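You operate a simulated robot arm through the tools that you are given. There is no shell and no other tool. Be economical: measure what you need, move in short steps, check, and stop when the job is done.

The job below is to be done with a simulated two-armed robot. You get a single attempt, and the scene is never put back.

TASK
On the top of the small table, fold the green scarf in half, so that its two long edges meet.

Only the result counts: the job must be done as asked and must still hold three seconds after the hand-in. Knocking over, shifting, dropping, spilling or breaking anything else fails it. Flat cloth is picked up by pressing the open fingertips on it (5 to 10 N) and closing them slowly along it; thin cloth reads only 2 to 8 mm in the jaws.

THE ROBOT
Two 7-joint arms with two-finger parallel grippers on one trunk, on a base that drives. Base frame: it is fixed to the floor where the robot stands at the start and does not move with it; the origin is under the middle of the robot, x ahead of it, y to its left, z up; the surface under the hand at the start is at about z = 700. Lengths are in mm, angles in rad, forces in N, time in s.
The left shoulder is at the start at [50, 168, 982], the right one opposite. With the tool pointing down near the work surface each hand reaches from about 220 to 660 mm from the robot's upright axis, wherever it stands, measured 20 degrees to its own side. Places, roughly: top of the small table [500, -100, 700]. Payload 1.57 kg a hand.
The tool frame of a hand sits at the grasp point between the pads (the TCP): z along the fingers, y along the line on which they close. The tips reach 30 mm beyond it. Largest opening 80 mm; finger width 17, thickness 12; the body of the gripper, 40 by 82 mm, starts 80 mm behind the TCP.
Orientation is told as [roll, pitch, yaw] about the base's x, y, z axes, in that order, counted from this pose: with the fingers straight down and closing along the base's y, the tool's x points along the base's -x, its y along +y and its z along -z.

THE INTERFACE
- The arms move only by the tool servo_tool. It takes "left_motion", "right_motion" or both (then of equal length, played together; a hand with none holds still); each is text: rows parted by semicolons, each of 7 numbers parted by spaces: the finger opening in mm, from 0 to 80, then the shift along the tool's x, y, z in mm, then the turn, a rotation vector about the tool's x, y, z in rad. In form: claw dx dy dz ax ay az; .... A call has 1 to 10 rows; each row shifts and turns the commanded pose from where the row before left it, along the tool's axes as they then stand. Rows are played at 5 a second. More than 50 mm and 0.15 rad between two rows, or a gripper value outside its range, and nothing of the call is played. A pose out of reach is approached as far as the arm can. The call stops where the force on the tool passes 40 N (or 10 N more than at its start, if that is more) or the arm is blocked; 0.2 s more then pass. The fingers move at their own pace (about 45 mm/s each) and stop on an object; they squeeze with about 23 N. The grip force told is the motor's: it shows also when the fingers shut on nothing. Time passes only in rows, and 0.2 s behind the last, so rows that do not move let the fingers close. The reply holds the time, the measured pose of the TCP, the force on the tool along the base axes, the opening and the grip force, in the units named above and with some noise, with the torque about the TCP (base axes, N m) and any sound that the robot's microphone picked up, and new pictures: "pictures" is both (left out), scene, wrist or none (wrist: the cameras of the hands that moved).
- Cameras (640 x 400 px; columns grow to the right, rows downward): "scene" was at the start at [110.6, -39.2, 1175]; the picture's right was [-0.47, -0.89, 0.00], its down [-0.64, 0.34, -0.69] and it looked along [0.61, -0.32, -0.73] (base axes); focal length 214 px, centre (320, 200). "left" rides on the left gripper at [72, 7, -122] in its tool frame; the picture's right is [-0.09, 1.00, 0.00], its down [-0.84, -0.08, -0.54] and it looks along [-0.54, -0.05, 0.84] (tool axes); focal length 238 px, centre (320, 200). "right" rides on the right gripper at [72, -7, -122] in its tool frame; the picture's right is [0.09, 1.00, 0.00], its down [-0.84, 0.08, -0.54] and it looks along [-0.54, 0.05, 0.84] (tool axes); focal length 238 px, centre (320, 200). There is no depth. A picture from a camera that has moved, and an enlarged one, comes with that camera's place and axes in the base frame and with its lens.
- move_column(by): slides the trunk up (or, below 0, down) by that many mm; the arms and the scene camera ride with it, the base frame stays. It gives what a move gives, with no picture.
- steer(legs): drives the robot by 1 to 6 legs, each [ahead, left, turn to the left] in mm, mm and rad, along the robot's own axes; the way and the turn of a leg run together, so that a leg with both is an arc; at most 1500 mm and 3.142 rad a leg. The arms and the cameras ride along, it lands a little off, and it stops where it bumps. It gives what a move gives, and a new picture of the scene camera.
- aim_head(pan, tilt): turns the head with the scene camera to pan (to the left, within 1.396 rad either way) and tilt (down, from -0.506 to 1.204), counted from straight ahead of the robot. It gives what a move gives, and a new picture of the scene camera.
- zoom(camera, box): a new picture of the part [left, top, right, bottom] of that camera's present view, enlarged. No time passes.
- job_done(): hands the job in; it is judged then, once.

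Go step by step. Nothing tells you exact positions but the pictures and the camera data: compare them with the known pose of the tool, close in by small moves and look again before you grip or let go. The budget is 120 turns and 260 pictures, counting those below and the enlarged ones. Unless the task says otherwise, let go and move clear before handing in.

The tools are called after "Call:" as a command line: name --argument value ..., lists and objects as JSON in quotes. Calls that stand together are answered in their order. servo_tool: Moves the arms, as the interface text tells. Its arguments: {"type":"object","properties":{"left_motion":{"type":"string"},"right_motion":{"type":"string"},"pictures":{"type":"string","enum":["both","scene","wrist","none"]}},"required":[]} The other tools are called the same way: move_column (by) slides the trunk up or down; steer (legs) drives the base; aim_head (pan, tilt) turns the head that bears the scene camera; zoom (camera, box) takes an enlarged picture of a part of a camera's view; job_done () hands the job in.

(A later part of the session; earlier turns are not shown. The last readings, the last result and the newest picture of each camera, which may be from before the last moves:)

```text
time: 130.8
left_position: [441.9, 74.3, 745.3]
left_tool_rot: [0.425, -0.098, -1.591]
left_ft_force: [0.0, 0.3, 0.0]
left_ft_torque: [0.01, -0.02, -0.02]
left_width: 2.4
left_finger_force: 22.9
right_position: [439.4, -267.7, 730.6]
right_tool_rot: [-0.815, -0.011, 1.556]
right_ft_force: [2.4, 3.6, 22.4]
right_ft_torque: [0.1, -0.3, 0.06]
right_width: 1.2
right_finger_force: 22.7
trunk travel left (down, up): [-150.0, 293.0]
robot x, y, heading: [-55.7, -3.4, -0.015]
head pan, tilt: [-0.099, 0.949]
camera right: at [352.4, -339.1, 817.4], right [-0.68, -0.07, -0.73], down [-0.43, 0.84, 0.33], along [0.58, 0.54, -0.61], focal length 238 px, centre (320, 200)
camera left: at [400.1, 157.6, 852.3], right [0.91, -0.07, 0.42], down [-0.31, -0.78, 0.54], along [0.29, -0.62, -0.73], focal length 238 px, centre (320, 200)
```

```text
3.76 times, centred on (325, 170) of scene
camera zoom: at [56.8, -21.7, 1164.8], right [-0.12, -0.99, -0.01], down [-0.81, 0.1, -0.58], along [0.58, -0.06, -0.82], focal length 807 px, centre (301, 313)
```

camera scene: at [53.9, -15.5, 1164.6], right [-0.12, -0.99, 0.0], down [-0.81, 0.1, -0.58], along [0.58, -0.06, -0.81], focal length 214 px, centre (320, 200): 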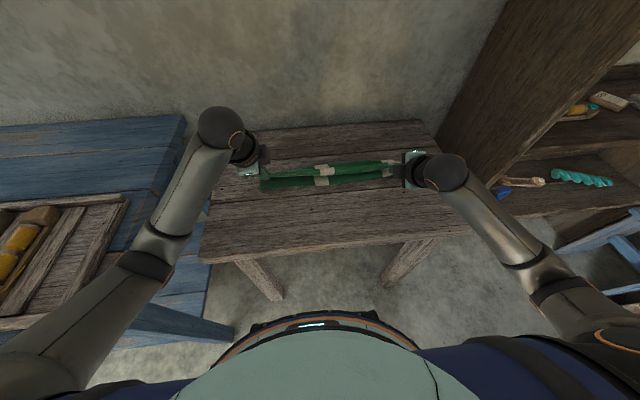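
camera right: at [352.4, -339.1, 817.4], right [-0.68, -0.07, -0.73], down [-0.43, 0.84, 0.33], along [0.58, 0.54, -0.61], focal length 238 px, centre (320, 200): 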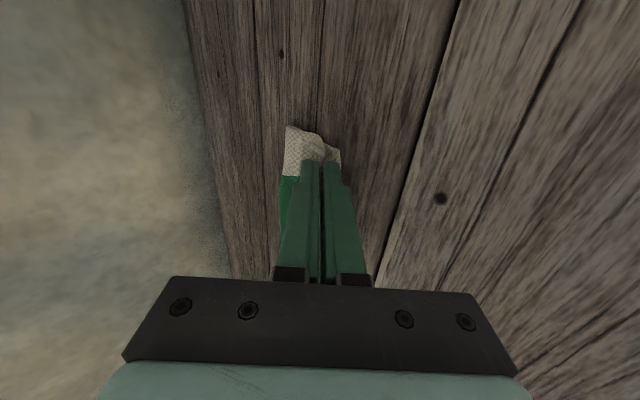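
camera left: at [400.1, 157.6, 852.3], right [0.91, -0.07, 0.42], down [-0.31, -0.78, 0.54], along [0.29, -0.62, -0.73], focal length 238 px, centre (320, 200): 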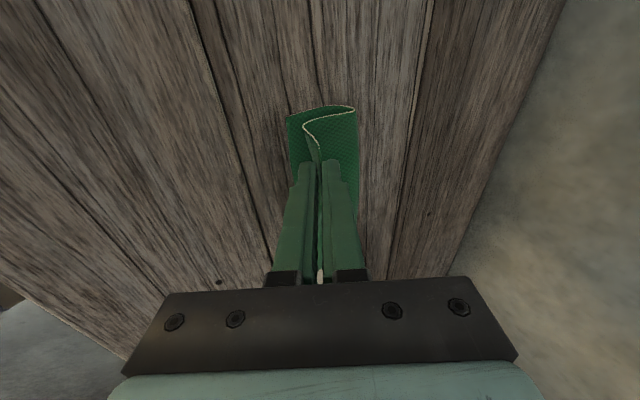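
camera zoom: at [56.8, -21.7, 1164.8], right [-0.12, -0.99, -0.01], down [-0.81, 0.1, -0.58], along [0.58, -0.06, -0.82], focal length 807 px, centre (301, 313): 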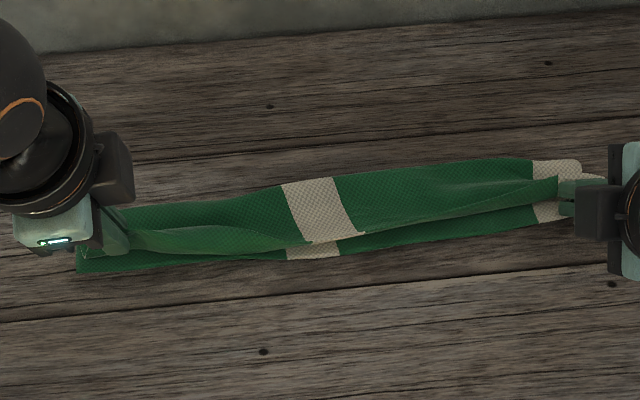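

The left arm is again being pushed inward as it lowers. Raising the trunk will lift the elbows: I'll raise 40 mm and then lower the hands relative to it.

Call:
move_column --by 35

Call:
servo_tool --left_motion "0 0 0 0 0 0 0;0 0 -4 9 0 0 0;0 0 -4 9 0 0 0;0 0 0 0 0 0 0" --right_motion "0 0 0 0 0 0 0;0 0 6 6 0 0 0;0 0 6 6 0 0 0;0 0 0 0 0 0 0" --pictures "scene"

```text
time: 131.6
left_position: [439.9, 93.3, 776.9]
left_tool_rot: [0.42, -0.092, -1.571]
left_ft_force: [0.1, -2.3, 0.8]
left_ft_torque: [-0.09, 0.0, -0.03]
left_width: 2.7
left_finger_force: 23.0
right_position: [435.7, -260.8, 764.6]
right_tool_rot: [-0.804, 0.001, 1.559]
right_ft_force: [0.7, 2.4, -1.0]
right_ft_torque: [0.02, 0.05, 0.02]
right_width: 2.0
right_finger_force: 23.6
trunk travel left (down, up): [-185.0, 258.0]
robot x, y, heading: [-56.9, -1.6, -0.014]
head pan, tilt: [-0.099, 0.949]
```

```text
time: 132.6
left_position: [441.3, 88.0, 756.8]
left_tool_rot: [0.424, -0.091, -1.575]
left_ft_force: [-0.6, -0.5, -0.2]
left_ft_torque: [-0.02, -0.02, 0.0]
left_width: 2.6
left_finger_force: 23.5
right_position: [436.4, -262.7, 748.0]
right_tool_rot: [-0.807, 0.0, 1.556]
right_ft_force: [-0.1, 1.9, 0.0]
right_ft_torque: [0.01, 0.03, 0.02]
right_width: 1.6
right_finger_force: 22.6
trunk travel left (down, up): [-185.0, 258.0]
robot x, y, heading: [-60.7, -3.7, -0.012]
head pan, tilt: [-0.099, 0.949]
camera scene: at [53.9, -13.2, 1199.7], right [-0.11, -0.99, 0.0], down [-0.81, 0.09, -0.58], along [0.58, -0.07, -0.81], focal length 214 px, centre (320, 200)
```

scene: 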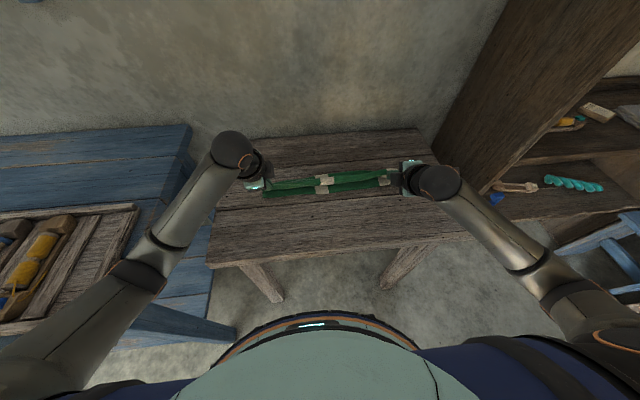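

That helps: the left is free again. One more trunk raise, then lower.

Call:
move_column --by 30

Call:
servo_tool --left_motion "0 0 -4 9 0 0 0;0 0 -4 9 0 0 0;0 0 -4 9 0 0 0;0 0 -4 9 0 0 0;0 0 -3 6 0 0 0;0 0 0 0 0 0 0" --right_motion "0 0 7 6 0 0 0;0 0 7 6 0 0 0;0 0 7 6 0 0 0;0 0 7 6 0 0 0;0 0 7 6 0 0 0;0 0 0 0 0 0 0" --pictures "wrist"

Call:
zoom --camera "scene" --box '[240, 130, 410, 230]'

```text
time: 133.4
left_position: [440.2, 87.6, 788.1]
left_tool_rot: [0.423, -0.092, -1.576]
left_ft_force: [0.2, -0.5, -1.6]
left_ft_torque: [-0.03, -0.04, -0.03]
left_width: 2.7
left_finger_force: 23.4
right_position: [436.4, -262.5, 777.7]
right_tool_rot: [-0.807, 0.0, 1.559]
right_ft_force: [-0.5, -0.2, 0.2]
right_ft_torque: [0.03, 0.0, -0.01]
right_width: 1.7
right_finger_force: 23.0
trunk travel left (down, up): [-215.0, 228.0]
robot x, y, heading: [-59.6, 1.6, -0.017]
head pan, tilt: [-0.099, 0.949]
```

```text
time: 134.8
left_position: [440.6, 84.3, 740.4]
left_tool_rot: [0.423, -0.091, -1.574]
left_ft_force: [0.7, 0.1, 0.6]
left_ft_torque: [0.01, 0.01, -0.02]
left_width: 2.8
left_finger_force: 23.2
right_position: [433.9, -263.3, 731.5]
right_tool_rot: [-0.809, 0.0, 1.558]
right_ft_force: [0.1, 0.1, 0.3]
right_ft_torque: [-0.01, 0.03, 0.0]
right_width: 1.9
right_finger_force: 22.8
trunk travel left (down, up): [-215.0, 228.0]
robot x, y, heading: [-61.8, -3.4, -0.019]
head pan, tilt: [-0.099, 0.949]
camera right: at [348.3, -332.9, 820.1], right [-0.69, -0.08, -0.72], down [-0.43, 0.84, 0.32], along [0.58, 0.53, -0.62], focal length 238 px, centre (320, 200)
camera left: at [397.5, 166.8, 847.6], right [0.91, -0.06, 0.41], down [-0.29, -0.79, 0.54], along [0.3, -0.61, -0.73], focal length 238 px, centre (320, 200)
```

right: 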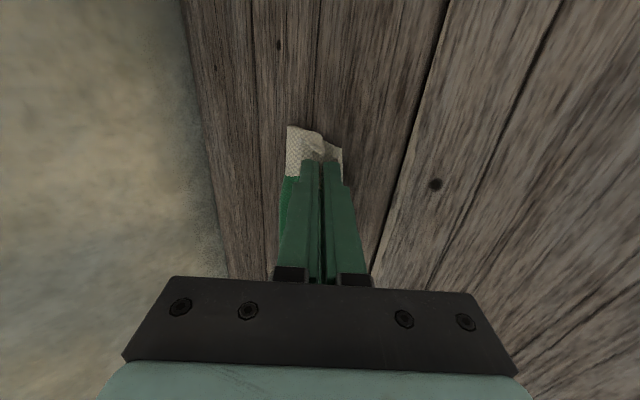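
left: 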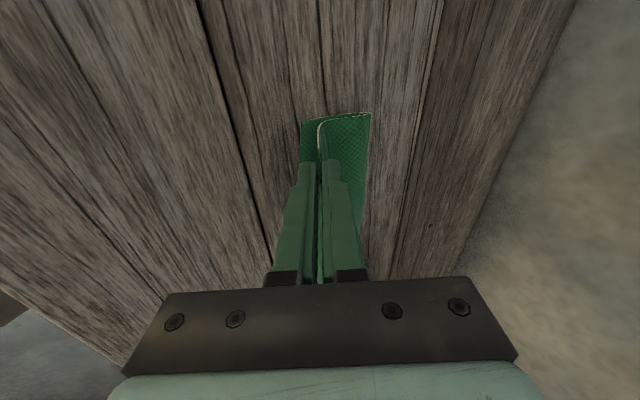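

```text
3.76 times, centred on (325, 180) of scene
camera zoom: at [53.8, -13.2, 1229.7], right [-0.11, -0.99, 0.0], down [-0.81, 0.09, -0.58], along [0.58, -0.07, -0.81], focal length 807 px, centre (301, 275)
```

zoom: 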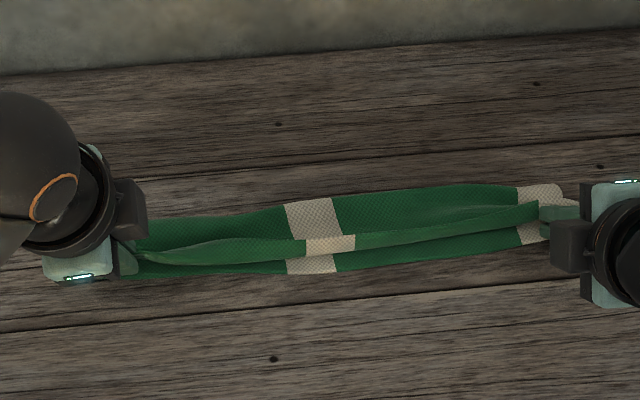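

No pushing now. In the middle the free strip leans back because the edge is slack; earlier tension aligned it with the jaws. I'll tilt the left more (now possible) and spread outward to tension the edge again.

Call:
servo_tool --left_motion "0 0 -4.5 0 -0.14 0 0;0 0 -4.5 0 -0.14 0 0;0 3 0 0 0 0 0;0 3 0 0 0 0 0;0 0 0 0 0 0 0" --pictures "none"

Call:
zoom --camera "scene" --box '[240, 130, 410, 230]'

```text
time: 136.0
left_position: [436.6, 71.8, 747.2]
left_tool_rot: [0.72, -0.096, -1.59]
left_ft_force: [-0.9, 0.8, -0.9]
left_ft_torque: [-0.03, -0.02, 0.01]
left_width: 2.8
left_finger_force: 22.7
right_position: [436.1, -271.3, 731.2]
right_tool_rot: [-0.811, -0.016, 1.555]
right_ft_force: [-2.2, 0.1, 19.9]
right_ft_torque: [-0.02, -0.15, 0.01]
right_width: 1.6
right_finger_force: 23.2
trunk travel left (down, up): [-215.0, 228.0]
robot x, y, heading: [-61.3, -4.9, -0.018]
head pan, tilt: [-0.099, 0.949]
```

```text
3.76 times, centred on (325, 180) of scene
camera zoom: at [56.0, -26.9, 1229.9], right [-0.12, -0.99, -0.01], down [-0.81, 0.1, -0.58], along [0.58, -0.06, -0.82], focal length 807 px, centre (301, 275)
```

zoom: 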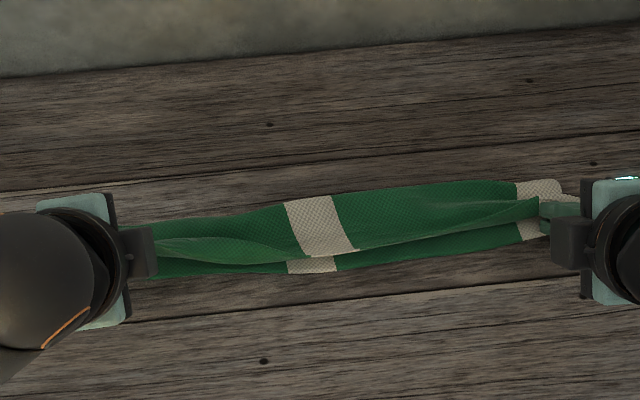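

In this pose the middle has come good: the stripe runs continuously to its edge right over the near edge. The left is limited by the bench side, so I release here: lift the right off slightly, open both a little, and withdraw backwards along the fingers.

Call:
servo_tool --left_motion "0 0 0 0 0 0 0;8 0 0 0 0 0 0;16 0 0 0 0 0 0;20 0 0 0 0 0 0;20 0 0 -12 0 0 0;20 0 0 -20 0 0 0;20 0 0 -25 0 0 0;20 0 0 -25 0 0 0" --right_motion "0 0 -3.6 -3.4 0 0 0;8 0 -2 -2 0 0 0;16 0 -2 -2 0 0 0;20 0 0 0 0 0 0;20 0 0 -12 0 0 0;20 0 0 -20 0 0 0;20 0 0 -25 0 0 0;20 0 0 -25 0 0 0" --pictures "none"

Call:
zoom --camera "scene" --box '[240, 130, 410, 230]'

```text
time: 137.8
left_position: [371.8, 72.6, 804.2]
left_tool_rot: [0.702, -0.095, -1.587]
left_ft_force: [-0.3, -0.3, 0.2]
left_ft_torque: [0.01, 0.01, 0.01]
left_width: 20.2
left_finger_force: 0.0
right_position: [369.8, -272.5, 798.4]
right_tool_rot: [-0.811, -0.021, 1.559]
right_ft_force: [-0.1, 0.4, 0.1]
right_ft_torque: [0.0, 0.03, 0.04]
right_width: 20.3
right_finger_force: 0.0
trunk travel left (down, up): [-215.0, 228.0]
robot x, y, heading: [-59.6, -2.0, -0.017]
head pan, tilt: [-0.099, 0.949]
```

```text
3.76 times, centred on (325, 180) of scene
camera zoom: at [45.7, -33.7, 1229.6], right [-0.11, -0.99, -0.02], down [-0.8, 0.1, -0.59], along [0.58, -0.05, -0.81], focal length 807 px, centre (301, 275)
```

zoom: 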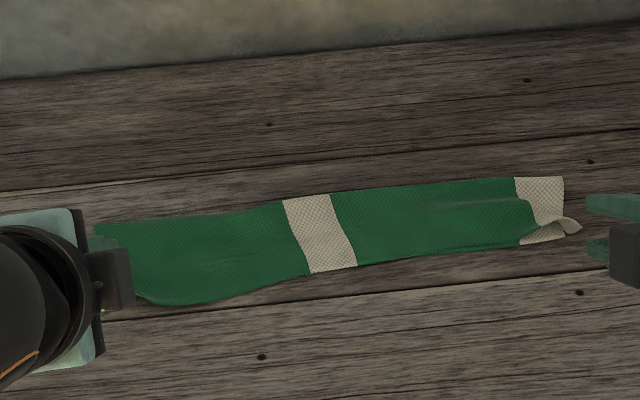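

The scarf lies folded with the top layer over the near edge. Now I level and raise both hands clear.

Call:
servo_tool --left_motion "20 0 10 -15 0.1 0 0;20 0 10 -15 0.1 0 0;20 0 10 -15 0.1 0 0;20 0 10 -15 0.1 0 0;20 0 10 -15 0.1 0 0;20 0 5 -15 0.1 0 0;20 0 0 -15 0.1 0 0;20 0 0 0 0 0 0" --right_motion "20 0 -10 -15 -0.1 0 0;20 0 -10 -15 -0.1 0 0;20 0 -10 -15 -0.1 0 0;20 0 -10 -15 -0.1 0 0;20 0 -10 -15 -0.1 0 0;20 0 -5 -15 -0.1 0 0;20 0 0 -15 -0.1 0 0;20 0 0 0 -0.1 0 0" --pictures "scene"

Call:
zoom --camera "scene" --box '[240, 140, 325, 200]'

Call:
zoom --camera "scene" --box '[315, 140, 400, 200]'

```text
time: 139.6
left_position: [387.3, 106.6, 918.8]
left_tool_rot: [0.001, -0.09, -1.576]
left_ft_force: [-0.3, -0.4, -0.6]
left_ft_torque: [0.01, 0.04, 0.0]
left_width: 20.1
left_finger_force: 0.1
right_position: [369.7, -262.8, 918.7]
right_tool_rot: [-0.003, 0.0, 1.556]
right_ft_force: [0.4, 0.5, -0.6]
right_ft_torque: [-0.02, -0.03, -0.01]
right_width: 20.0
right_finger_force: 0.1
trunk travel left (down, up): [-215.0, 228.0]
robot x, y, heading: [-53.5, -0.2, -0.014]
head pan, tilt: [-0.099, 0.949]
camera scene: at [53.9, -13.1, 1229.7], right [-0.11, -0.99, 0.0], down [-0.81, 0.09, -0.58], along [0.58, -0.07, -0.81], focal length 214 px, centre (320, 200)
```

scene: 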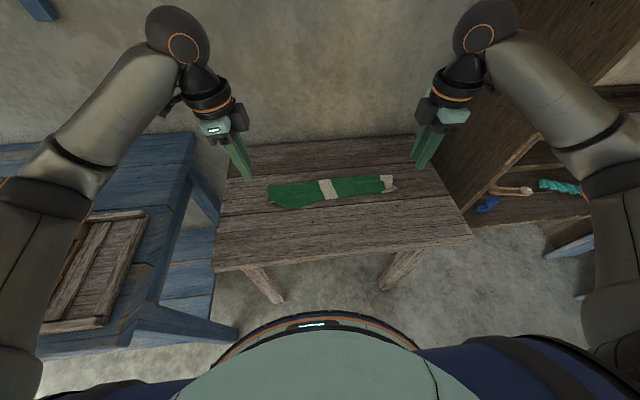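

```text
6.67 times, centred on (282, 170) of scene
camera zoom: at [53.9, -13.1, 1229.7], right [-0.11, -0.99, 0.0], down [-0.81, 0.09, -0.58], along [0.58, -0.07, -0.81], focal length 1430 px, centre (570, 400)
```

zoom: 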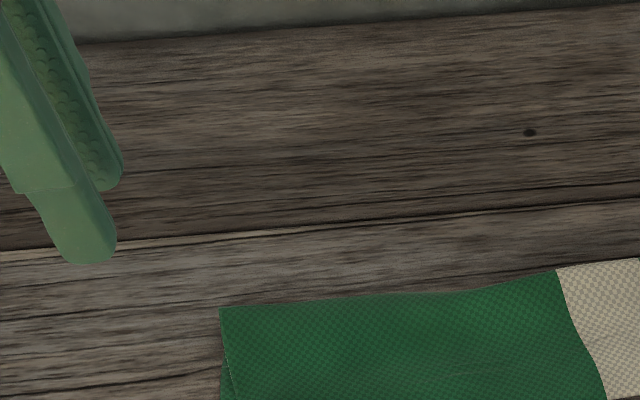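

```text
6.67 times, centred on (358, 170) of scene
camera zoom: at [53.9, -13.1, 1229.7], right [-0.11, -0.99, 0.0], down [-0.81, 0.09, -0.58], along [0.58, -0.07, -0.81], focal length 1430 px, centre (70, 400)
```

zoom: 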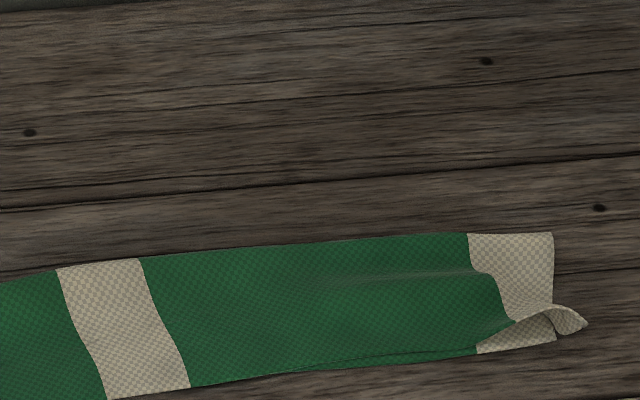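

Call:
zoom --camera "scene" --box '[260, 165, 345, 218]'

Call:
zoom --camera "scene" --box '[340, 168, 404, 208]'

```text
7.53 times, centred on (302, 192) of scene
camera zoom: at [53.9, -13.1, 1229.7], right [-0.11, -0.99, 0.0], down [-0.81, 0.09, -0.58], along [0.58, -0.07, -0.81], focal length 1615 px, centre (452, 264)
```

zoom: 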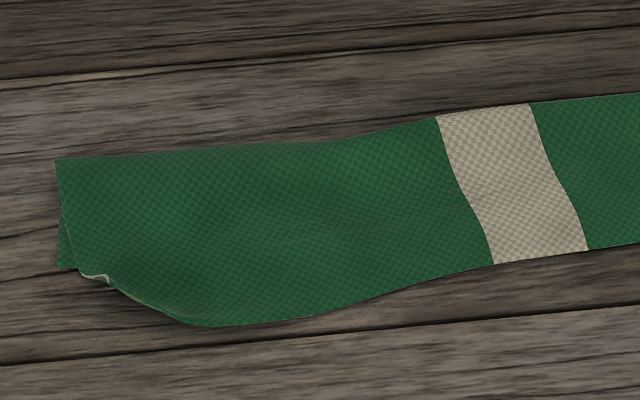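

```text
10.00 times, centred on (372, 188) of scene
camera zoom: at [53.9, -13.1, 1229.7], right [-0.11, -0.99, 0.0], down [-0.81, 0.09, -0.58], along [0.58, -0.07, -0.81], focal length 2145 px, centre (-200, 320)
```

zoom: 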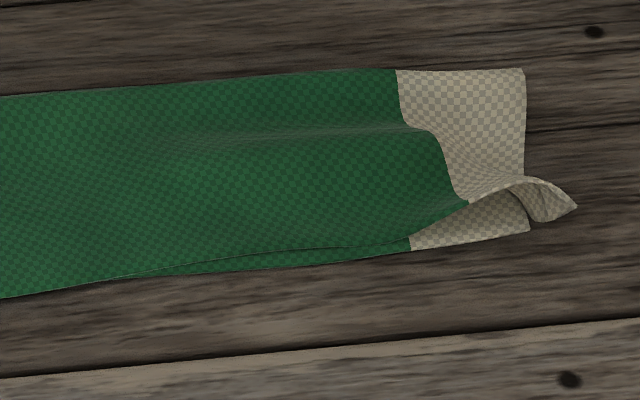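

The fold is good overall, with two defects. On the left the top edge overshoots the near edge by up to about 29 mm around y≈40, and at the right end the top corner is curled up and sits about 20 mm short. I'll yaw both hands back, and fix each with a small pick-and-shift.

Call:
servo_tool --left_motion "36 0 0 0 0 0.09 -0.1;36 0 0 0 0 0 -0.15;36 0 0 0 0 0 -0.15;36 0 0 0 0 0 -0.15;36 0 0 0 0 0 -0.15;36 0 0 0 0 0 -0.15;36 0 0 0 0 0 -0.15;36 0 0 0 0 0 -0.15;36 0 0 0 0 0 -0.15;36 0 0 0 0 0 -0.15" --right_motion "36 0 0 0 0 0 0.1;36 0 0 0 0 0 0.15;36 0 0 0 0 0 0.15;36 0 0 0 0 0 0.15;36 0 0 0 0 0 0.15;36 0 0 0 0 0 0.15;36 0 0 0 0 0 0.15;36 0 0 0 0 0 0.15;36 0 0 0 0 0 0.15;36 0 0 0 0 0 0.15" --pictures "none"

Call:
servo_tool --left_motion "36 -13 -22 30 0 0 -0.126;36 -13 -22 35 0 0 0;36 -13 -22 35 0 0 0;36 0 0 40 0 0 0;36 0 0 20 0 0 0;36 0 0 0 0 0 0" --right_motion "36 -25 -7 30 0 0 0.106;36 -25 -6 35 0 0 0;36 -20 -6 35 0 0 0;36 0 0 35 0 0 0;36 0 0 10 0 0 0;36 0 0 0 0 0 0" --pictures "wrist"

```text
time: 141.8
left_position: [387.6, 106.0, 917.4]
left_tool_rot: [-0.002, 0.001, -0.121]
left_ft_force: [0.2, -0.4, 0.2]
left_ft_torque: [-0.03, 0.01, 0.01]
left_width: 35.9
left_finger_force: 0.0
right_position: [369.1, -262.4, 917.6]
right_tool_rot: [0.0, -0.005, 0.103]
right_ft_force: [-0.6, -0.1, 0.1]
right_ft_torque: [-0.02, 0.0, -0.03]
right_width: 35.8
right_finger_force: 0.0
trunk travel left (down, up): [-215.0, 228.0]
robot x, y, heading: [-57.9, -3.0, -0.013]
head pan, tilt: [-0.099, 0.949]
```

```text
time: 143.2
left_position: [423.9, 38.2, 757.7]
left_tool_rot: [-0.002, 0.002, 0.001]
left_ft_force: [0.2, 0.1, 0.3]
left_ft_torque: [-0.02, 0.0, -0.02]
left_width: 36.1
left_finger_force: 0.1
right_position: [440.8, -277.5, 774.7]
right_tool_rot: [0.001, -0.004, 0.002]
right_ft_force: [0.1, 0.1, -0.2]
right_ft_torque: [-0.02, -0.01, 0.01]
right_width: 36.2
right_finger_force: 0.1
trunk travel left (down, up): [-215.0, 228.0]
robot x, y, heading: [-56.7, -2.5, -0.022]
head pan, tilt: [-0.099, 0.949]
camera right: at [367.3, -284.0, 895.2], right [-0.09, 1.0, 0.0], down [0.83, 0.08, 0.55], along [0.54, 0.05, -0.84], focal length 238 px, centre (320, 200)
camera left: at [352.7, 45.6, 879.4], right [0.09, 1.0, 0.0], down [0.84, -0.08, 0.54], along [0.54, -0.05, -0.84], focal length 238 px, centre (320, 200)
```

right: 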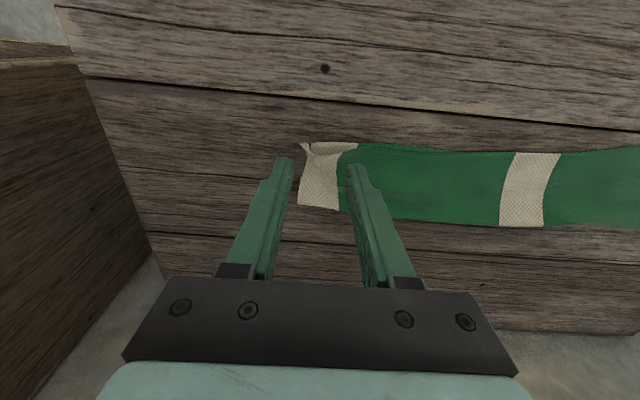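
left: 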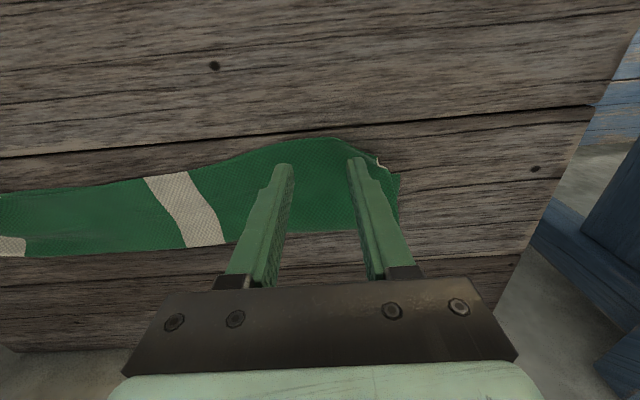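

Measured: left overshoot peaks at x≈412, y≈44 (near line ≈444); right arch spans y≈-292 to -255 at x≈445. Lower both: left to press on the single overshoot layer, right straddling the arch.

Call:
servo_tool --left_motion "36 0 3 10 0 0 0;36 0 3 10 0 0 0;36 0 0 4 0 0 0;36 0 0 2 0 0 0;36 0 0 1.5 0 0 0;36 0 0 0 0 0 0" --right_motion "44 -3 2 15 0 0 0;44 -3 1 15 0 0 0;44 0 0 7 0 0 0;44 0 0 2 0 0 0;44 0 0 1.5 0 0 0;44 0 0 0 0 0 0" --pictures "wrist"

```text
time: 144.6
left_position: [423.8, 43.8, 731.6]
left_tool_rot: [-0.004, -0.001, 0.002]
left_ft_force: [-0.5, 0.5, 8.7]
left_ft_torque: [0.07, -0.06, -0.03]
left_width: 36.1
left_finger_force: 0.0
right_position: [446.0, -274.2, 734.8]
right_tool_rot: [0.001, -0.005, 0.001]
right_ft_force: [0.3, 0.7, -0.5]
right_ft_torque: [0.01, 0.06, 0.02]
right_width: 43.8
right_finger_force: 0.1
trunk travel left (down, up): [-215.0, 228.0]
robot x, y, heading: [-58.9, -1.0, -0.015]
head pan, tilt: [-0.099, 0.949]
camera right: at [373.1, -281.0, 855.1], right [-0.09, 1.0, 0.0], down [0.83, 0.08, 0.55], along [0.54, 0.05, -0.84], focal length 238 px, centre (320, 200)
camera left: at [352.5, 51.6, 853.4], right [0.09, 1.0, 0.0], down [0.84, -0.07, 0.54], along [0.54, -0.05, -0.84], focal length 238 px, centre (320, 200)
```

right: 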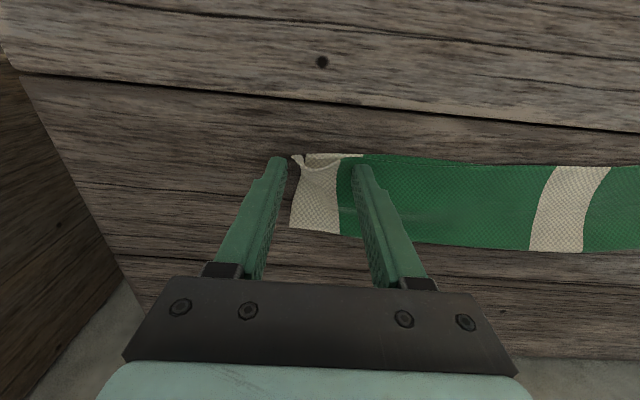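
left: 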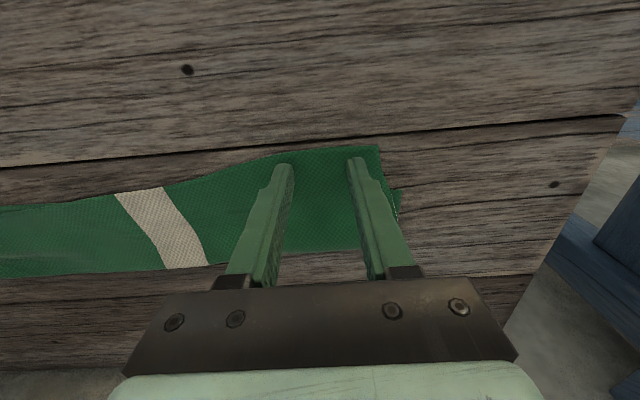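

Pressing flattened the left corner: the whole left top edge is at x≈412 with its corner at y≈86. I shift the left grip toward the corner, while the right closes on the arch.

Call:
servo_tool --left_motion "36 0 0 -5 0 0 0;36 0 13 0 0 0 0;36 0 0 5 0 0 0;36 0 0 0.8 0 0 0;36 0 0 0 0 0 0;33 0 0 0 0 0 0;30 0 0 0 0 0 0;27 0 0 0 0 0 0;24 0 0 0 0 0 0;21 0 0 0 0 0 0" --right_motion "40 0 0 1 0 0 0;34 0 0 0 0 0 0;28 0 0 0 0 0 0;22 0 0 0 0 0 0;16 0 0 0 0 0 0;10 0 0 0 0 0 0;5 0 0 0 0 0 0;0 0 0 0 0 0 0;0 0 0 0 0 0 0;0 0 0 0 0 0 0" --pictures "none"

Call:
servo_tool --left_motion "18 0 0 0 0 0 0;15 0 0 0 0 0 0;12 0 0 0 0 0 0;9 0 0 0 0 0 0;6 0 0 0 0 0 0;3 0 0 0 0 0 0;0 0 0 0 0 0 0;0 0 0 0 0 0 0" --pictures "none"

Call:
zoom --camera "right" --box '[200, 80, 520, 280]'

```text
time: 146.8
left_position: [423.6, 56.3, 732.0]
left_tool_rot: [-0.005, 0.002, 0.0]
left_ft_force: [0.6, -1.4, 18.7]
left_ft_torque: [-0.18, -0.12, 0.0]
left_width: 21.8
left_finger_force: 0.0
right_position: [446.9, -274.3, 735.0]
right_tool_rot: [-0.001, -0.008, 0.003]
right_ft_force: [-0.8, 1.6, 0.0]
right_ft_torque: [0.05, 0.04, 0.05]
right_width: 2.7
right_finger_force: 23.2
trunk travel left (down, up): [-215.0, 228.0]
robot x, y, heading: [-59.4, -3.8, -0.019]
head pan, tilt: [-0.099, 0.949]
```

```text
time: 148.6
left_position: [422.1, 55.8, 731.5]
left_tool_rot: [-0.003, 0.001, -0.001]
left_ft_force: [-1.2, -8.9, 21.8]
left_ft_torque: [-0.34, -0.1, 0.01]
left_width: 2.1
left_finger_force: 22.6
right_position: [446.1, -274.5, 733.9]
right_tool_rot: [0.0, -0.006, 0.001]
right_ft_force: [0.1, 6.2, 0.1]
right_ft_torque: [0.18, 0.03, 0.09]
right_width: 2.8
right_finger_force: 23.3
trunk travel left (down, up): [-215.0, 228.0]
robot x, y, heading: [-57.0, -5.5, -0.014]
head pan, tilt: [-0.099, 0.949]
```

```text
2.00 times, centred on (360, 180) of right
camera zoom: at [372.8, -280.8, 854.6], right [-0.09, 1.0, 0.0], down [0.83, 0.08, 0.55], along [0.55, 0.05, -0.84], focal length 477 px, centre (240, 240)
```

zoom: 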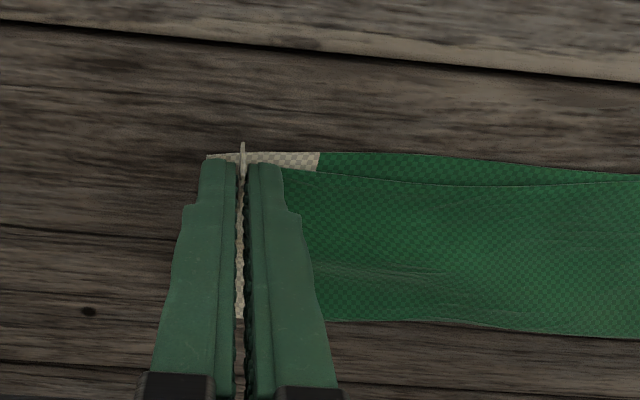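

Both hold. Left: lift, carry about 55 mm away and back to a net +32 mm so the crease rolls outward; right: small lift and 11 mm toward the robot.

Call:
servo_tool --left_motion "0 0 0 -12 0 0 0;0 -12 0 -13 0 0 0;0 -20 0 -10 0 0 0;0 -20 0 0 0 0 0;0 8 0 10 0 0 0;0 10 0 12 0 0 0;0 2 0 10 0 0 0;0 0 0 0 0 0 0" --right_motion "0 0 0 -4 0 0 0;0 4 0 -2 0 0 0;0 4 0 0 0 0 0;0 3 0 0 0 0 0;0 0 0 0 0 0 0;0 0 0 3 0 0 0;0 0 0 3 0 0 0;0 0 0 0 0 0 0" --pictures "none"

Call:
zoom --camera "scene" --box '[250, 150, 410, 220]'

Call:
zoom --camera "left" --box '[160, 60, 480, 260]'

```text
time: 150.4
left_position: [454.8, 58.2, 732.6]
left_tool_rot: [-0.002, 0.002, 0.002]
left_ft_force: [0.5, -0.8, 3.7]
left_ft_torque: [-0.02, 0.01, -0.02]
left_width: 1.8
left_finger_force: 23.2
right_position: [436.7, -275.1, 732.2]
right_tool_rot: [-0.001, -0.007, 0.002]
right_ft_force: [-0.3, 1.1, 0.6]
right_ft_torque: [-0.01, 0.02, 0.01]
right_width: 3.0
right_finger_force: 22.8
trunk travel left (down, up): [-215.0, 228.0]
robot x, y, heading: [-55.6, -2.7, -0.014]
head pan, tilt: [-0.099, 0.949]
```

```text
4.00 times, centred on (330, 185) of scene
camera zoom: at [53.6, -13.1, 1229.8], right [-0.11, -0.99, 0.0], down [-0.81, 0.09, -0.58], along [0.58, -0.07, -0.81], focal length 858 px, centre (280, 260)
```

zoom: 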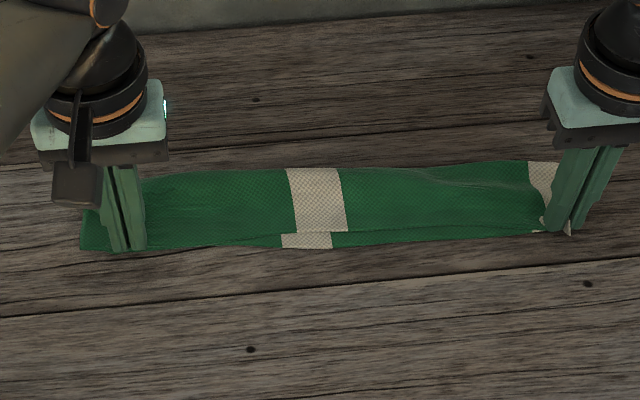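

```text
2.00 times, centred on (320, 160) of left
camera zoom: at [384.5, 64.6, 854.6], right [0.09, 1.0, 0.0], down [0.84, -0.08, 0.54], along [0.54, -0.05, -0.84], focal length 477 px, centre (320, 280)
```

zoom: 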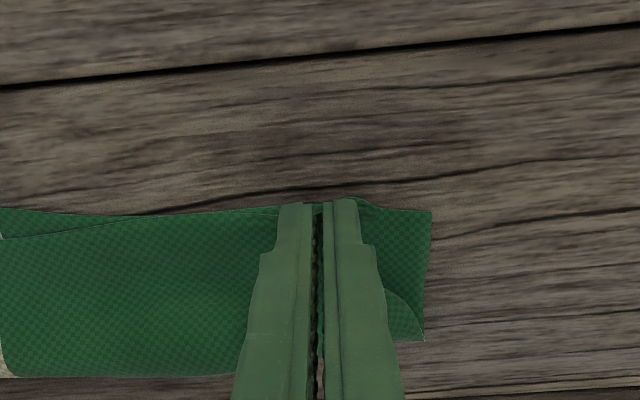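

Very close now: left end aligned, mid about 10 mm short since the near edge is slightly bowed. I'll shift both 5 mm toward the robot as a compromise, then press and spread open outward.

Call:
servo_tool --left_motion "0 3 0 -1 0 0 0;0 3 0 0 0 0 0;0 0 0 2 0 0 0;4 0 2 0 0 0 0;9 0 2.5 0 0 0 0;14 0 2.5 0 0 0 0;20 0 3 0 0 0 0;26 0 3 0 0 0 0;32 0 3 0 0 0 0;36 0 3 0 0 0 0" --right_motion "0 2 0 -1 0 0 0;0 2 0 0 0 0 0;0 0 0 2.5 0 0 0;4 0 -1 0 0 0 0;9 0 -1 0 0 0 0;14 0 -2 0 0 0 0;20 0 -2 0 0 0 0;26 0 -2 0 0 0 0;32 0 -2 0 0 0 0;36 0 -2 0 0 0 0" --pictures "none"

Call:
servo_tool --left_motion "36 0 0 -10 0 0 0;36 0 0 -40 0 0 0;36 0 0 -45 0 0 0;36 0 0 0 0 0 0" --right_motion "36 0 0 -10 0 0 0;36 0 0 -40 0 0 0;36 0 0 -45 0 0 0;36 0 0 0 0 0 0" --pictures "wrist"

Call:
zoom --camera "scene" --box '[250, 150, 410, 220]'

```text
time: 152.6
left_position: [449.2, 77.7, 731.6]
left_tool_rot: [0.0, 0.002, 0.002]
left_ft_force: [0.6, 0.2, 9.0]
left_ft_torque: [-0.22, -0.06, 0.01]
left_width: 36.2
left_finger_force: 0.8
right_position: [431.9, -286.8, 733.1]
right_tool_rot: [0.001, -0.007, 0.003]
right_ft_force: [1.0, 1.0, 5.3]
right_ft_torque: [0.15, -0.08, -0.02]
right_width: 36.3
right_finger_force: 0.2
trunk travel left (down, up): [-215.0, 228.0]
robot x, y, heading: [-57.0, -1.1, -0.015]
head pan, tilt: [-0.099, 0.949]
```

```text
time: 153.6
left_position: [449.3, 76.0, 827.6]
left_tool_rot: [-0.001, 0.004, 0.0]
left_ft_force: [0.5, -0.2, 0.3]
left_ft_torque: [0.01, -0.02, -0.01]
left_width: 35.8
left_finger_force: 0.1
right_position: [431.9, -286.1, 825.7]
right_tool_rot: [0.001, -0.005, 0.003]
right_ft_force: [-0.2, 0.0, 1.0]
right_ft_torque: [0.01, 0.0, -0.01]
right_width: 35.9
right_finger_force: 0.1
trunk travel left (down, up): [-215.0, 228.0]
robot x, y, heading: [-53.9, -2.9, -0.014]
head pan, tilt: [-0.099, 0.949]
camera right: at [357.9, -291.9, 947.2], right [-0.09, 1.0, 0.0], down [0.83, 0.08, 0.55], along [0.54, 0.05, -0.84], focal length 238 px, centre (320, 200)
camera left: at [378.1, 83.8, 949.1], right [0.09, 1.0, 0.0], down [0.84, -0.08, 0.54], along [0.54, -0.05, -0.84], focal length 238 px, centre (320, 200)
```

right: 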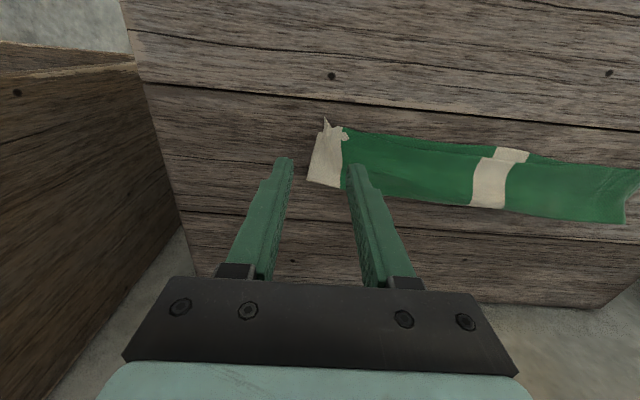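
left: 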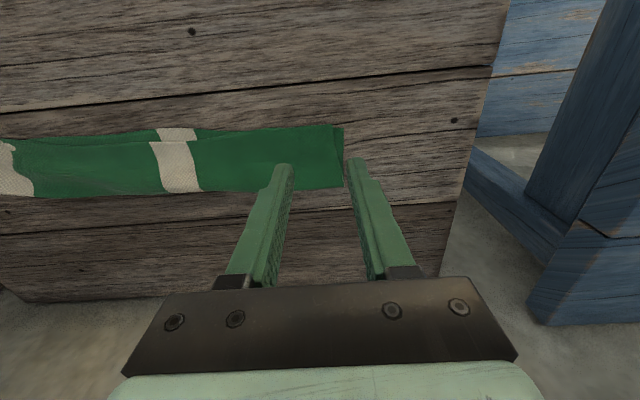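

```text
4.00 times, centred on (330, 185) of scene
camera zoom: at [53.8, -13.1, 1229.7], right [-0.11, -0.99, 0.0], down [-0.81, 0.09, -0.58], along [0.58, -0.07, -0.81], focal length 858 px, centre (280, 260)
```

zoom: 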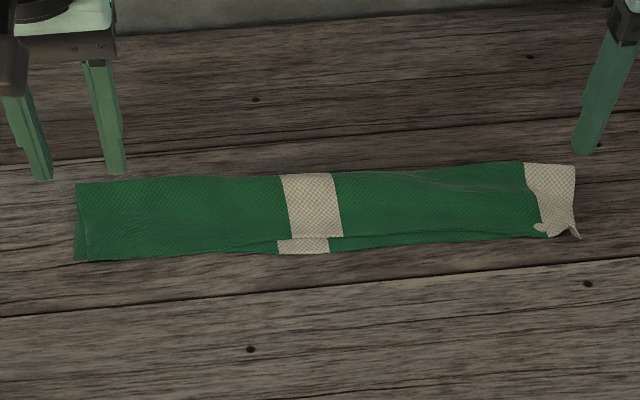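

Nearly there: left end aligned, mid gap about 14 mm where the bottom's near edge bows toward the robot, and a small curl at the right corner. I'll nudge the exposed bottom strip at mid back by about 10 mm with the right hand.

Call:
servo_tool --left_motion "36 0 10 -10 0 0 0;36 0 10 -10 0 0 0;36 0 10 -10 0 0 0;36 0 0 0 0 0 0;36 0 0 0 0 0 0;36 0 0 0 0 0 0;36 0 0 0 0 0 0;36 0 0 0 0 0 0" --right_motion "50 -2 43 0 0 0 0;50 -2 43 0 0 0 0;50 -2 43 0 0 0 0;50 -2 43 20 0 0 0;50 0 43 25 0 0 0;50 0 0 25 0 0 0;50 0 0 18 0 0 0;50 0 0 0 0 0 0" --pictures "none"

Call:
zoom --camera "right" --box '[160, 80, 480, 280]'

```text
time: 155.4
left_position: [449.6, 107.3, 857.3]
left_tool_rot: [-0.001, 0.001, 0.001]
left_ft_force: [0.0, -0.2, 0.8]
left_ft_torque: [-0.01, -0.01, -0.04]
left_width: 36.0
left_finger_force: 0.0
right_position: [440.9, -71.4, 738.5]
right_tool_rot: [-0.001, -0.006, 0.002]
right_ft_force: [-0.3, -0.3, 0.2]
right_ft_torque: [-0.02, 0.01, 0.02]
right_width: 50.1
right_finger_force: 0.0
trunk travel left (down, up): [-215.0, 228.0]
robot x, y, heading: [-57.9, -5.3, -0.015]
head pan, tilt: [-0.099, 0.949]
```

```text
2.00 times, centred on (320, 180) of right
camera zoom: at [366.7, -77.7, 859.0], right [-0.09, 1.0, 0.0], down [0.83, 0.08, 0.55], along [0.54, 0.05, -0.84], focal length 477 px, centre (320, 240)
```

zoom: 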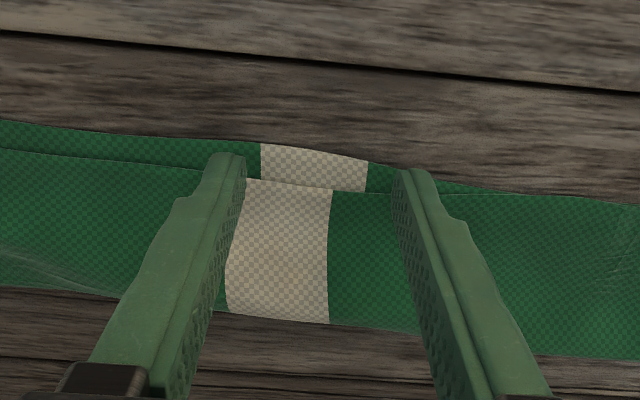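

Call:
servo_tool --right_motion "24 4 -13 0 0 0 0;24 0 0 0 0 0 0;24 0 0 4 0 0 0;24 0 0 2.5 0 0 0;24 0 0 1 0 0 0;24 -2.5 0 0 0 0 0;24 -2.5 0 0 0 0 0;24 -2.5 0 0 0 0 0;24 -2.5 0 0 0 0 0;24 0 0 0 0 0 0" --pictures "none"

Call:
zoom --camera "right" --box '[160, 80, 480, 280]'

```text
time: 157.6
left_position: [447.6, 106.2, 857.5]
left_tool_rot: [-0.002, 0.002, 0.002]
left_ft_force: [-0.2, -0.2, 0.3]
left_ft_torque: [0.04, -0.02, -0.01]
left_width: 35.8
left_finger_force: 0.1
right_position: [445.9, -84.3, 732.0]
right_tool_rot: [0.0, -0.009, 0.003]
right_ft_force: [-3.8, 0.4, 12.9]
right_ft_torque: [-0.21, 0.0, -0.03]
right_width: 24.3
right_finger_force: 0.2
trunk travel left (down, up): [-215.0, 228.0]
robot x, y, heading: [-60.2, -0.7, -0.015]
head pan, tilt: [-0.099, 0.949]
```

```text
2.00 times, centred on (320, 180) of right
camera zoom: at [372.0, -90.5, 852.5], right [-0.09, 1.0, 0.0], down [0.83, 0.08, 0.55], along [0.55, 0.05, -0.84], focal length 477 px, centre (320, 240)
```

zoom: 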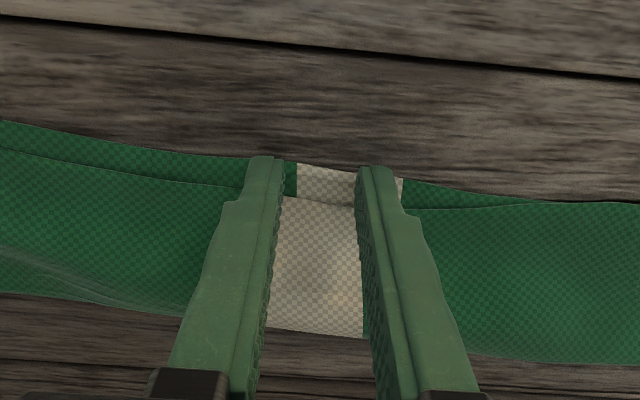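

The bottom is straight now, but the top moved along with it, so the mid gap remains about 15 mm. I'll pick only the top layer's edge at mid (this worked on layered cloth before) and pull it 15 mm toward the robot.

Call:
servo_tool --right_motion "36 0 0 -10 0 0 0;36 -10 4 0 0 0 0;36 -10 4 0 0 0 0;36 0 0 5 0 0 0;36 0 0 3 0 0 0;36 0 0 1.5 0 0 0;36 0 0 0.5 0 0 0;36 0 0 0 0 0 0" --pictures "none"

Call:
zoom --camera "right" --box '[160, 80, 480, 280]'

```text
time: 159.4
left_position: [448.3, 105.1, 857.9]
left_tool_rot: [-0.001, 0.002, 0.003]
left_ft_force: [0.0, 0.5, 0.4]
left_ft_torque: [-0.01, 0.04, -0.03]
left_width: 36.0
left_finger_force: 0.0
right_position: [467.2, -76.8, 732.5]
right_tool_rot: [0.0, -0.008, 0.002]
right_ft_force: [-0.4, -0.5, 8.0]
right_ft_torque: [0.0, 0.05, 0.02]
right_width: 35.9
right_finger_force: 0.0
trunk travel left (down, up): [-215.0, 228.0]
robot x, y, heading: [-56.7, 0.1, -0.018]
head pan, tilt: [-0.099, 0.949]
```

```text
2.00 times, centred on (320, 180) of right
camera zoom: at [392.5, -83.1, 852.9], right [-0.09, 1.0, 0.0], down [0.83, 0.08, 0.55], along [0.55, 0.05, -0.84], focal length 477 px, centre (320, 240)
```

zoom: 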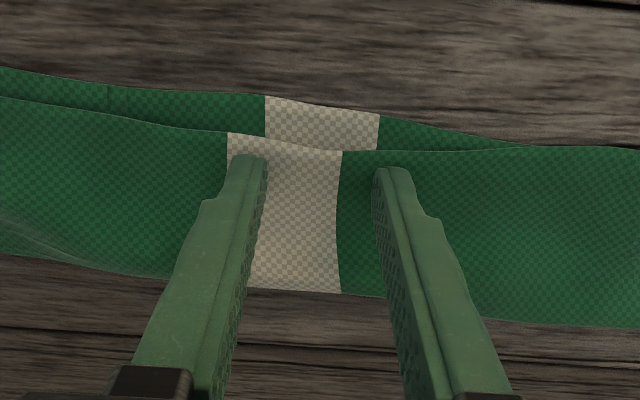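

Call:
servo_tool --right_motion "36 0 0 0.5 0 0 0;32 0 0 0 0 0 0;28 0 0 0 0 0 0;24 0 0 0 0 0 0;20 0 0 0 0 0 0;16 0 0 0 0 0 0;12 0 0 0 0 0 0;8 0 0 0 0 0 0;4 0 0 0 0 0 0;0 0 0 0 0 0 0" --pictures "none"

Call:
servo_tool --right_motion "0 0 0 0 0 0 0;0 0 0 -5 0 0 0;0 2 0 -5 0 0 0;0 0 0 0 0 0 0" --pictures "none"

Call:
zoom --camera "right" --box '[160, 80, 480, 280]'

```text
time: 161.6
left_position: [447.7, 106.5, 856.4]
left_tool_rot: [-0.003, 0.0, 0.002]
left_ft_force: [0.2, 0.4, 0.6]
left_ft_torque: [0.0, 0.02, 0.04]
left_width: 35.9
left_finger_force: 0.1
right_position: [465.2, -76.6, 732.2]
right_tool_rot: [0.0, -0.007, 0.002]
right_ft_force: [-0.1, -0.4, 18.5]
right_ft_torque: [-0.01, 0.09, 0.0]
right_width: 2.5
right_finger_force: 19.4
trunk travel left (down, up): [-215.0, 228.0]
robot x, y, heading: [-54.2, -1.6, -0.015]
head pan, tilt: [-0.099, 0.949]
```

```text
time: 162.6
left_position: [448.9, 106.8, 856.8]
left_tool_rot: [-0.002, 0.002, 0.002]
left_ft_force: [0.3, 0.0, -0.9]
left_ft_torque: [0.0, 0.01, -0.01]
left_width: 36.0
left_finger_force: 0.1
right_position: [464.1, -76.8, 739.7]
right_tool_rot: [-0.002, -0.003, 0.001]
right_ft_force: [-0.6, 0.2, 0.1]
right_ft_torque: [0.02, -0.02, -0.03]
right_width: 2.3
right_finger_force: 23.4
trunk travel left (down, up): [-215.0, 228.0]
robot x, y, heading: [-53.8, -1.8, -0.012]
head pan, tilt: [-0.099, 0.949]
```

```text
2.00 times, centred on (320, 180) of right
camera zoom: at [390.2, -83.3, 860.7], right [-0.09, 1.0, 0.0], down [0.83, 0.08, 0.55], along [0.54, 0.05, -0.84], focal length 477 px, centre (320, 240)
```

zoom: 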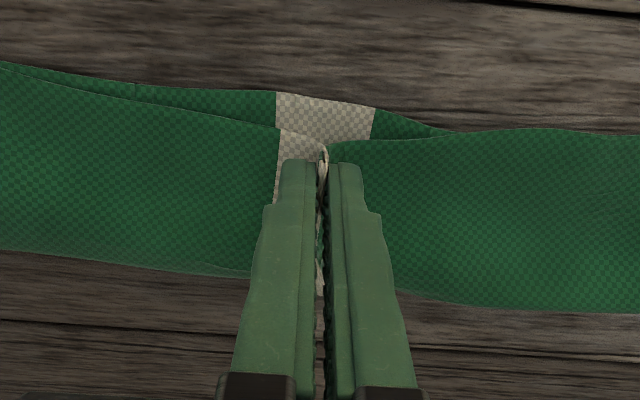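

Only the top layer came up. Pull it 16 mm toward the robot, lower, and spread open.

Call:
servo_tool --right_motion "0 5 0 -2 0 0 0;0 5 0 0 0 0 0;0 6 0 0 0 0 0;0 0 0 6 0 0 0;0 0 0 3 0 0 0;6 0 0 0.5 0 0 0;14 0 0 0 0 0 0;22 0 0 0 0 0 0;30 0 0 0 0 0 0;36 0 0 0 0 0 0" --pictures "none"

Call:
servo_tool --right_motion "36 0 0 -15 0 0 0;36 0 0 -40 0 0 0;36 -10 -10 -45 0 0 0;36 -20 -30 -20 0 0 0;36 0 -40 0 0 0 0;36 0 -40 0 0 0 0;36 0 -40 0 0 0 0;36 20 -30 0 0 0 0;36 0 0 0 0 0 0" --pictures "none"

Call:
zoom --camera "scene" --box '[255, 160, 335, 210]'

Call:
zoom --camera "scene" --box '[325, 160, 405, 210]'

```text
time: 164.8
left_position: [449.7, 106.3, 857.1]
left_tool_rot: [0.0, 0.002, 0.001]
left_ft_force: [-0.4, -0.3, -0.1]
left_ft_torque: [-0.01, 0.03, -0.03]
left_width: 36.2
left_finger_force: 0.0
right_position: [447.2, -77.3, 734.1]
right_tool_rot: [0.0, -0.006, 0.0]
right_ft_force: [-0.1, 0.0, 0.9]
right_ft_torque: [0.02, 0.01, 0.0]
right_width: 35.4
right_finger_force: 0.0
trunk travel left (down, up): [-215.0, 228.0]
robot x, y, heading: [-55.8, -3.4, -0.023]
head pan, tilt: [-0.099, 0.949]
```

```text
time: 166.8
left_position: [448.5, 107.2, 856.5]
left_tool_rot: [-0.002, 0.001, 0.003]
left_ft_force: [-0.2, 0.9, -0.8]
left_ft_torque: [0.01, 0.01, 0.04]
left_width: 36.0
left_finger_force: 0.1
right_position: [457.6, -266.2, 852.4]
right_tool_rot: [0.001, -0.006, 0.002]
right_ft_force: [2.0, -0.9, -0.2]
right_ft_torque: [-0.01, -0.01, 0.01]
right_width: 35.9
right_finger_force: 0.0
trunk travel left (down, up): [-215.0, 228.0]
robot x, y, heading: [-55.0, 1.6, -0.014]
head pan, tilt: [-0.099, 0.949]
```

```text
8.00 times, centred on (295, 185) of scene
camera zoom: at [53.8, -13.2, 1229.7], right [-0.11, -0.99, 0.0], down [-0.81, 0.09, -0.58], along [0.58, -0.07, -0.81], focal length 1716 px, centre (520, 320)
```

zoom: 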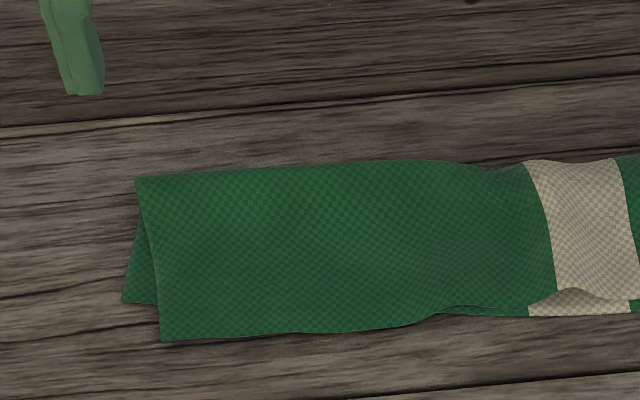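

```text
8.00 times, centred on (365, 185) of scene
camera zoom: at [53.8, -13.2, 1229.7], right [-0.11, -0.99, 0.0], down [-0.81, 0.09, -0.58], along [0.58, -0.07, -0.81], focal length 1716 px, centre (-40, 320)
```

zoom: 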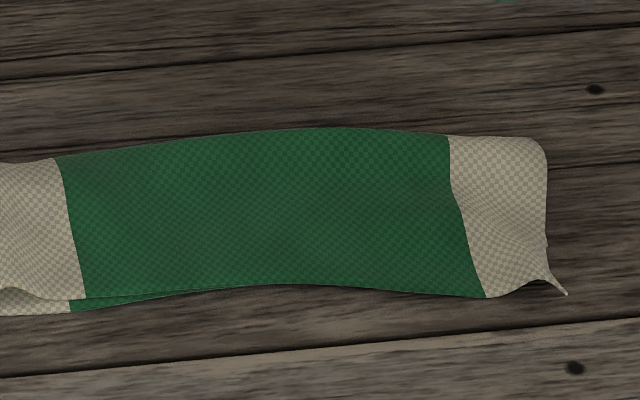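

Right side is now aligned within a few mm and the middle too. Only the left end's top layer overshoots by about 15 mm. I'll repeat the pick-and-shift there with the left hand.

Call:
servo_tool --left_motion "34 1 -20 30 0 0 0;34 1 -20 35 0 0 0;34 1 -18 30 0 0 0;34 0 0 20 0 0 0;34 0 0 6 0 0 0;34 0 0 2.5 0 0 0;34 0 0 0 0 0 0" --pictures "none"

Call:
zoom --camera "left" --box '[160, 80, 480, 280]'

```text
time: 168.4
left_position: [444.6, 49.8, 733.6]
left_tool_rot: [-0.002, 0.001, 0.002]
left_ft_force: [-0.1, 0.1, 1.1]
left_ft_torque: [0.0, -0.04, -0.01]
left_width: 33.9
left_finger_force: 0.1
right_position: [457.7, -265.8, 853.7]
right_tool_rot: [-0.001, -0.005, 0.001]
right_ft_force: [0.2, 0.6, 0.5]
right_ft_torque: [-0.02, 0.0, -0.02]
right_width: 35.8
right_finger_force: 0.1
trunk travel left (down, up): [-215.0, 228.0]
robot x, y, heading: [-57.4, -1.6, -0.013]
head pan, tilt: [-0.099, 0.949]
```

```text
2.00 times, centred on (320, 180) of left
camera zoom: at [375.1, 55.8, 855.2], right [0.09, 1.0, 0.0], down [0.84, -0.08, 0.54], along [0.54, -0.05, -0.84], focal length 477 px, centre (320, 240)
```

zoom: 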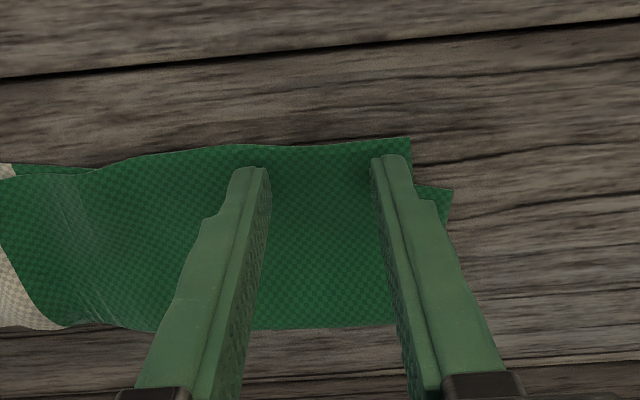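

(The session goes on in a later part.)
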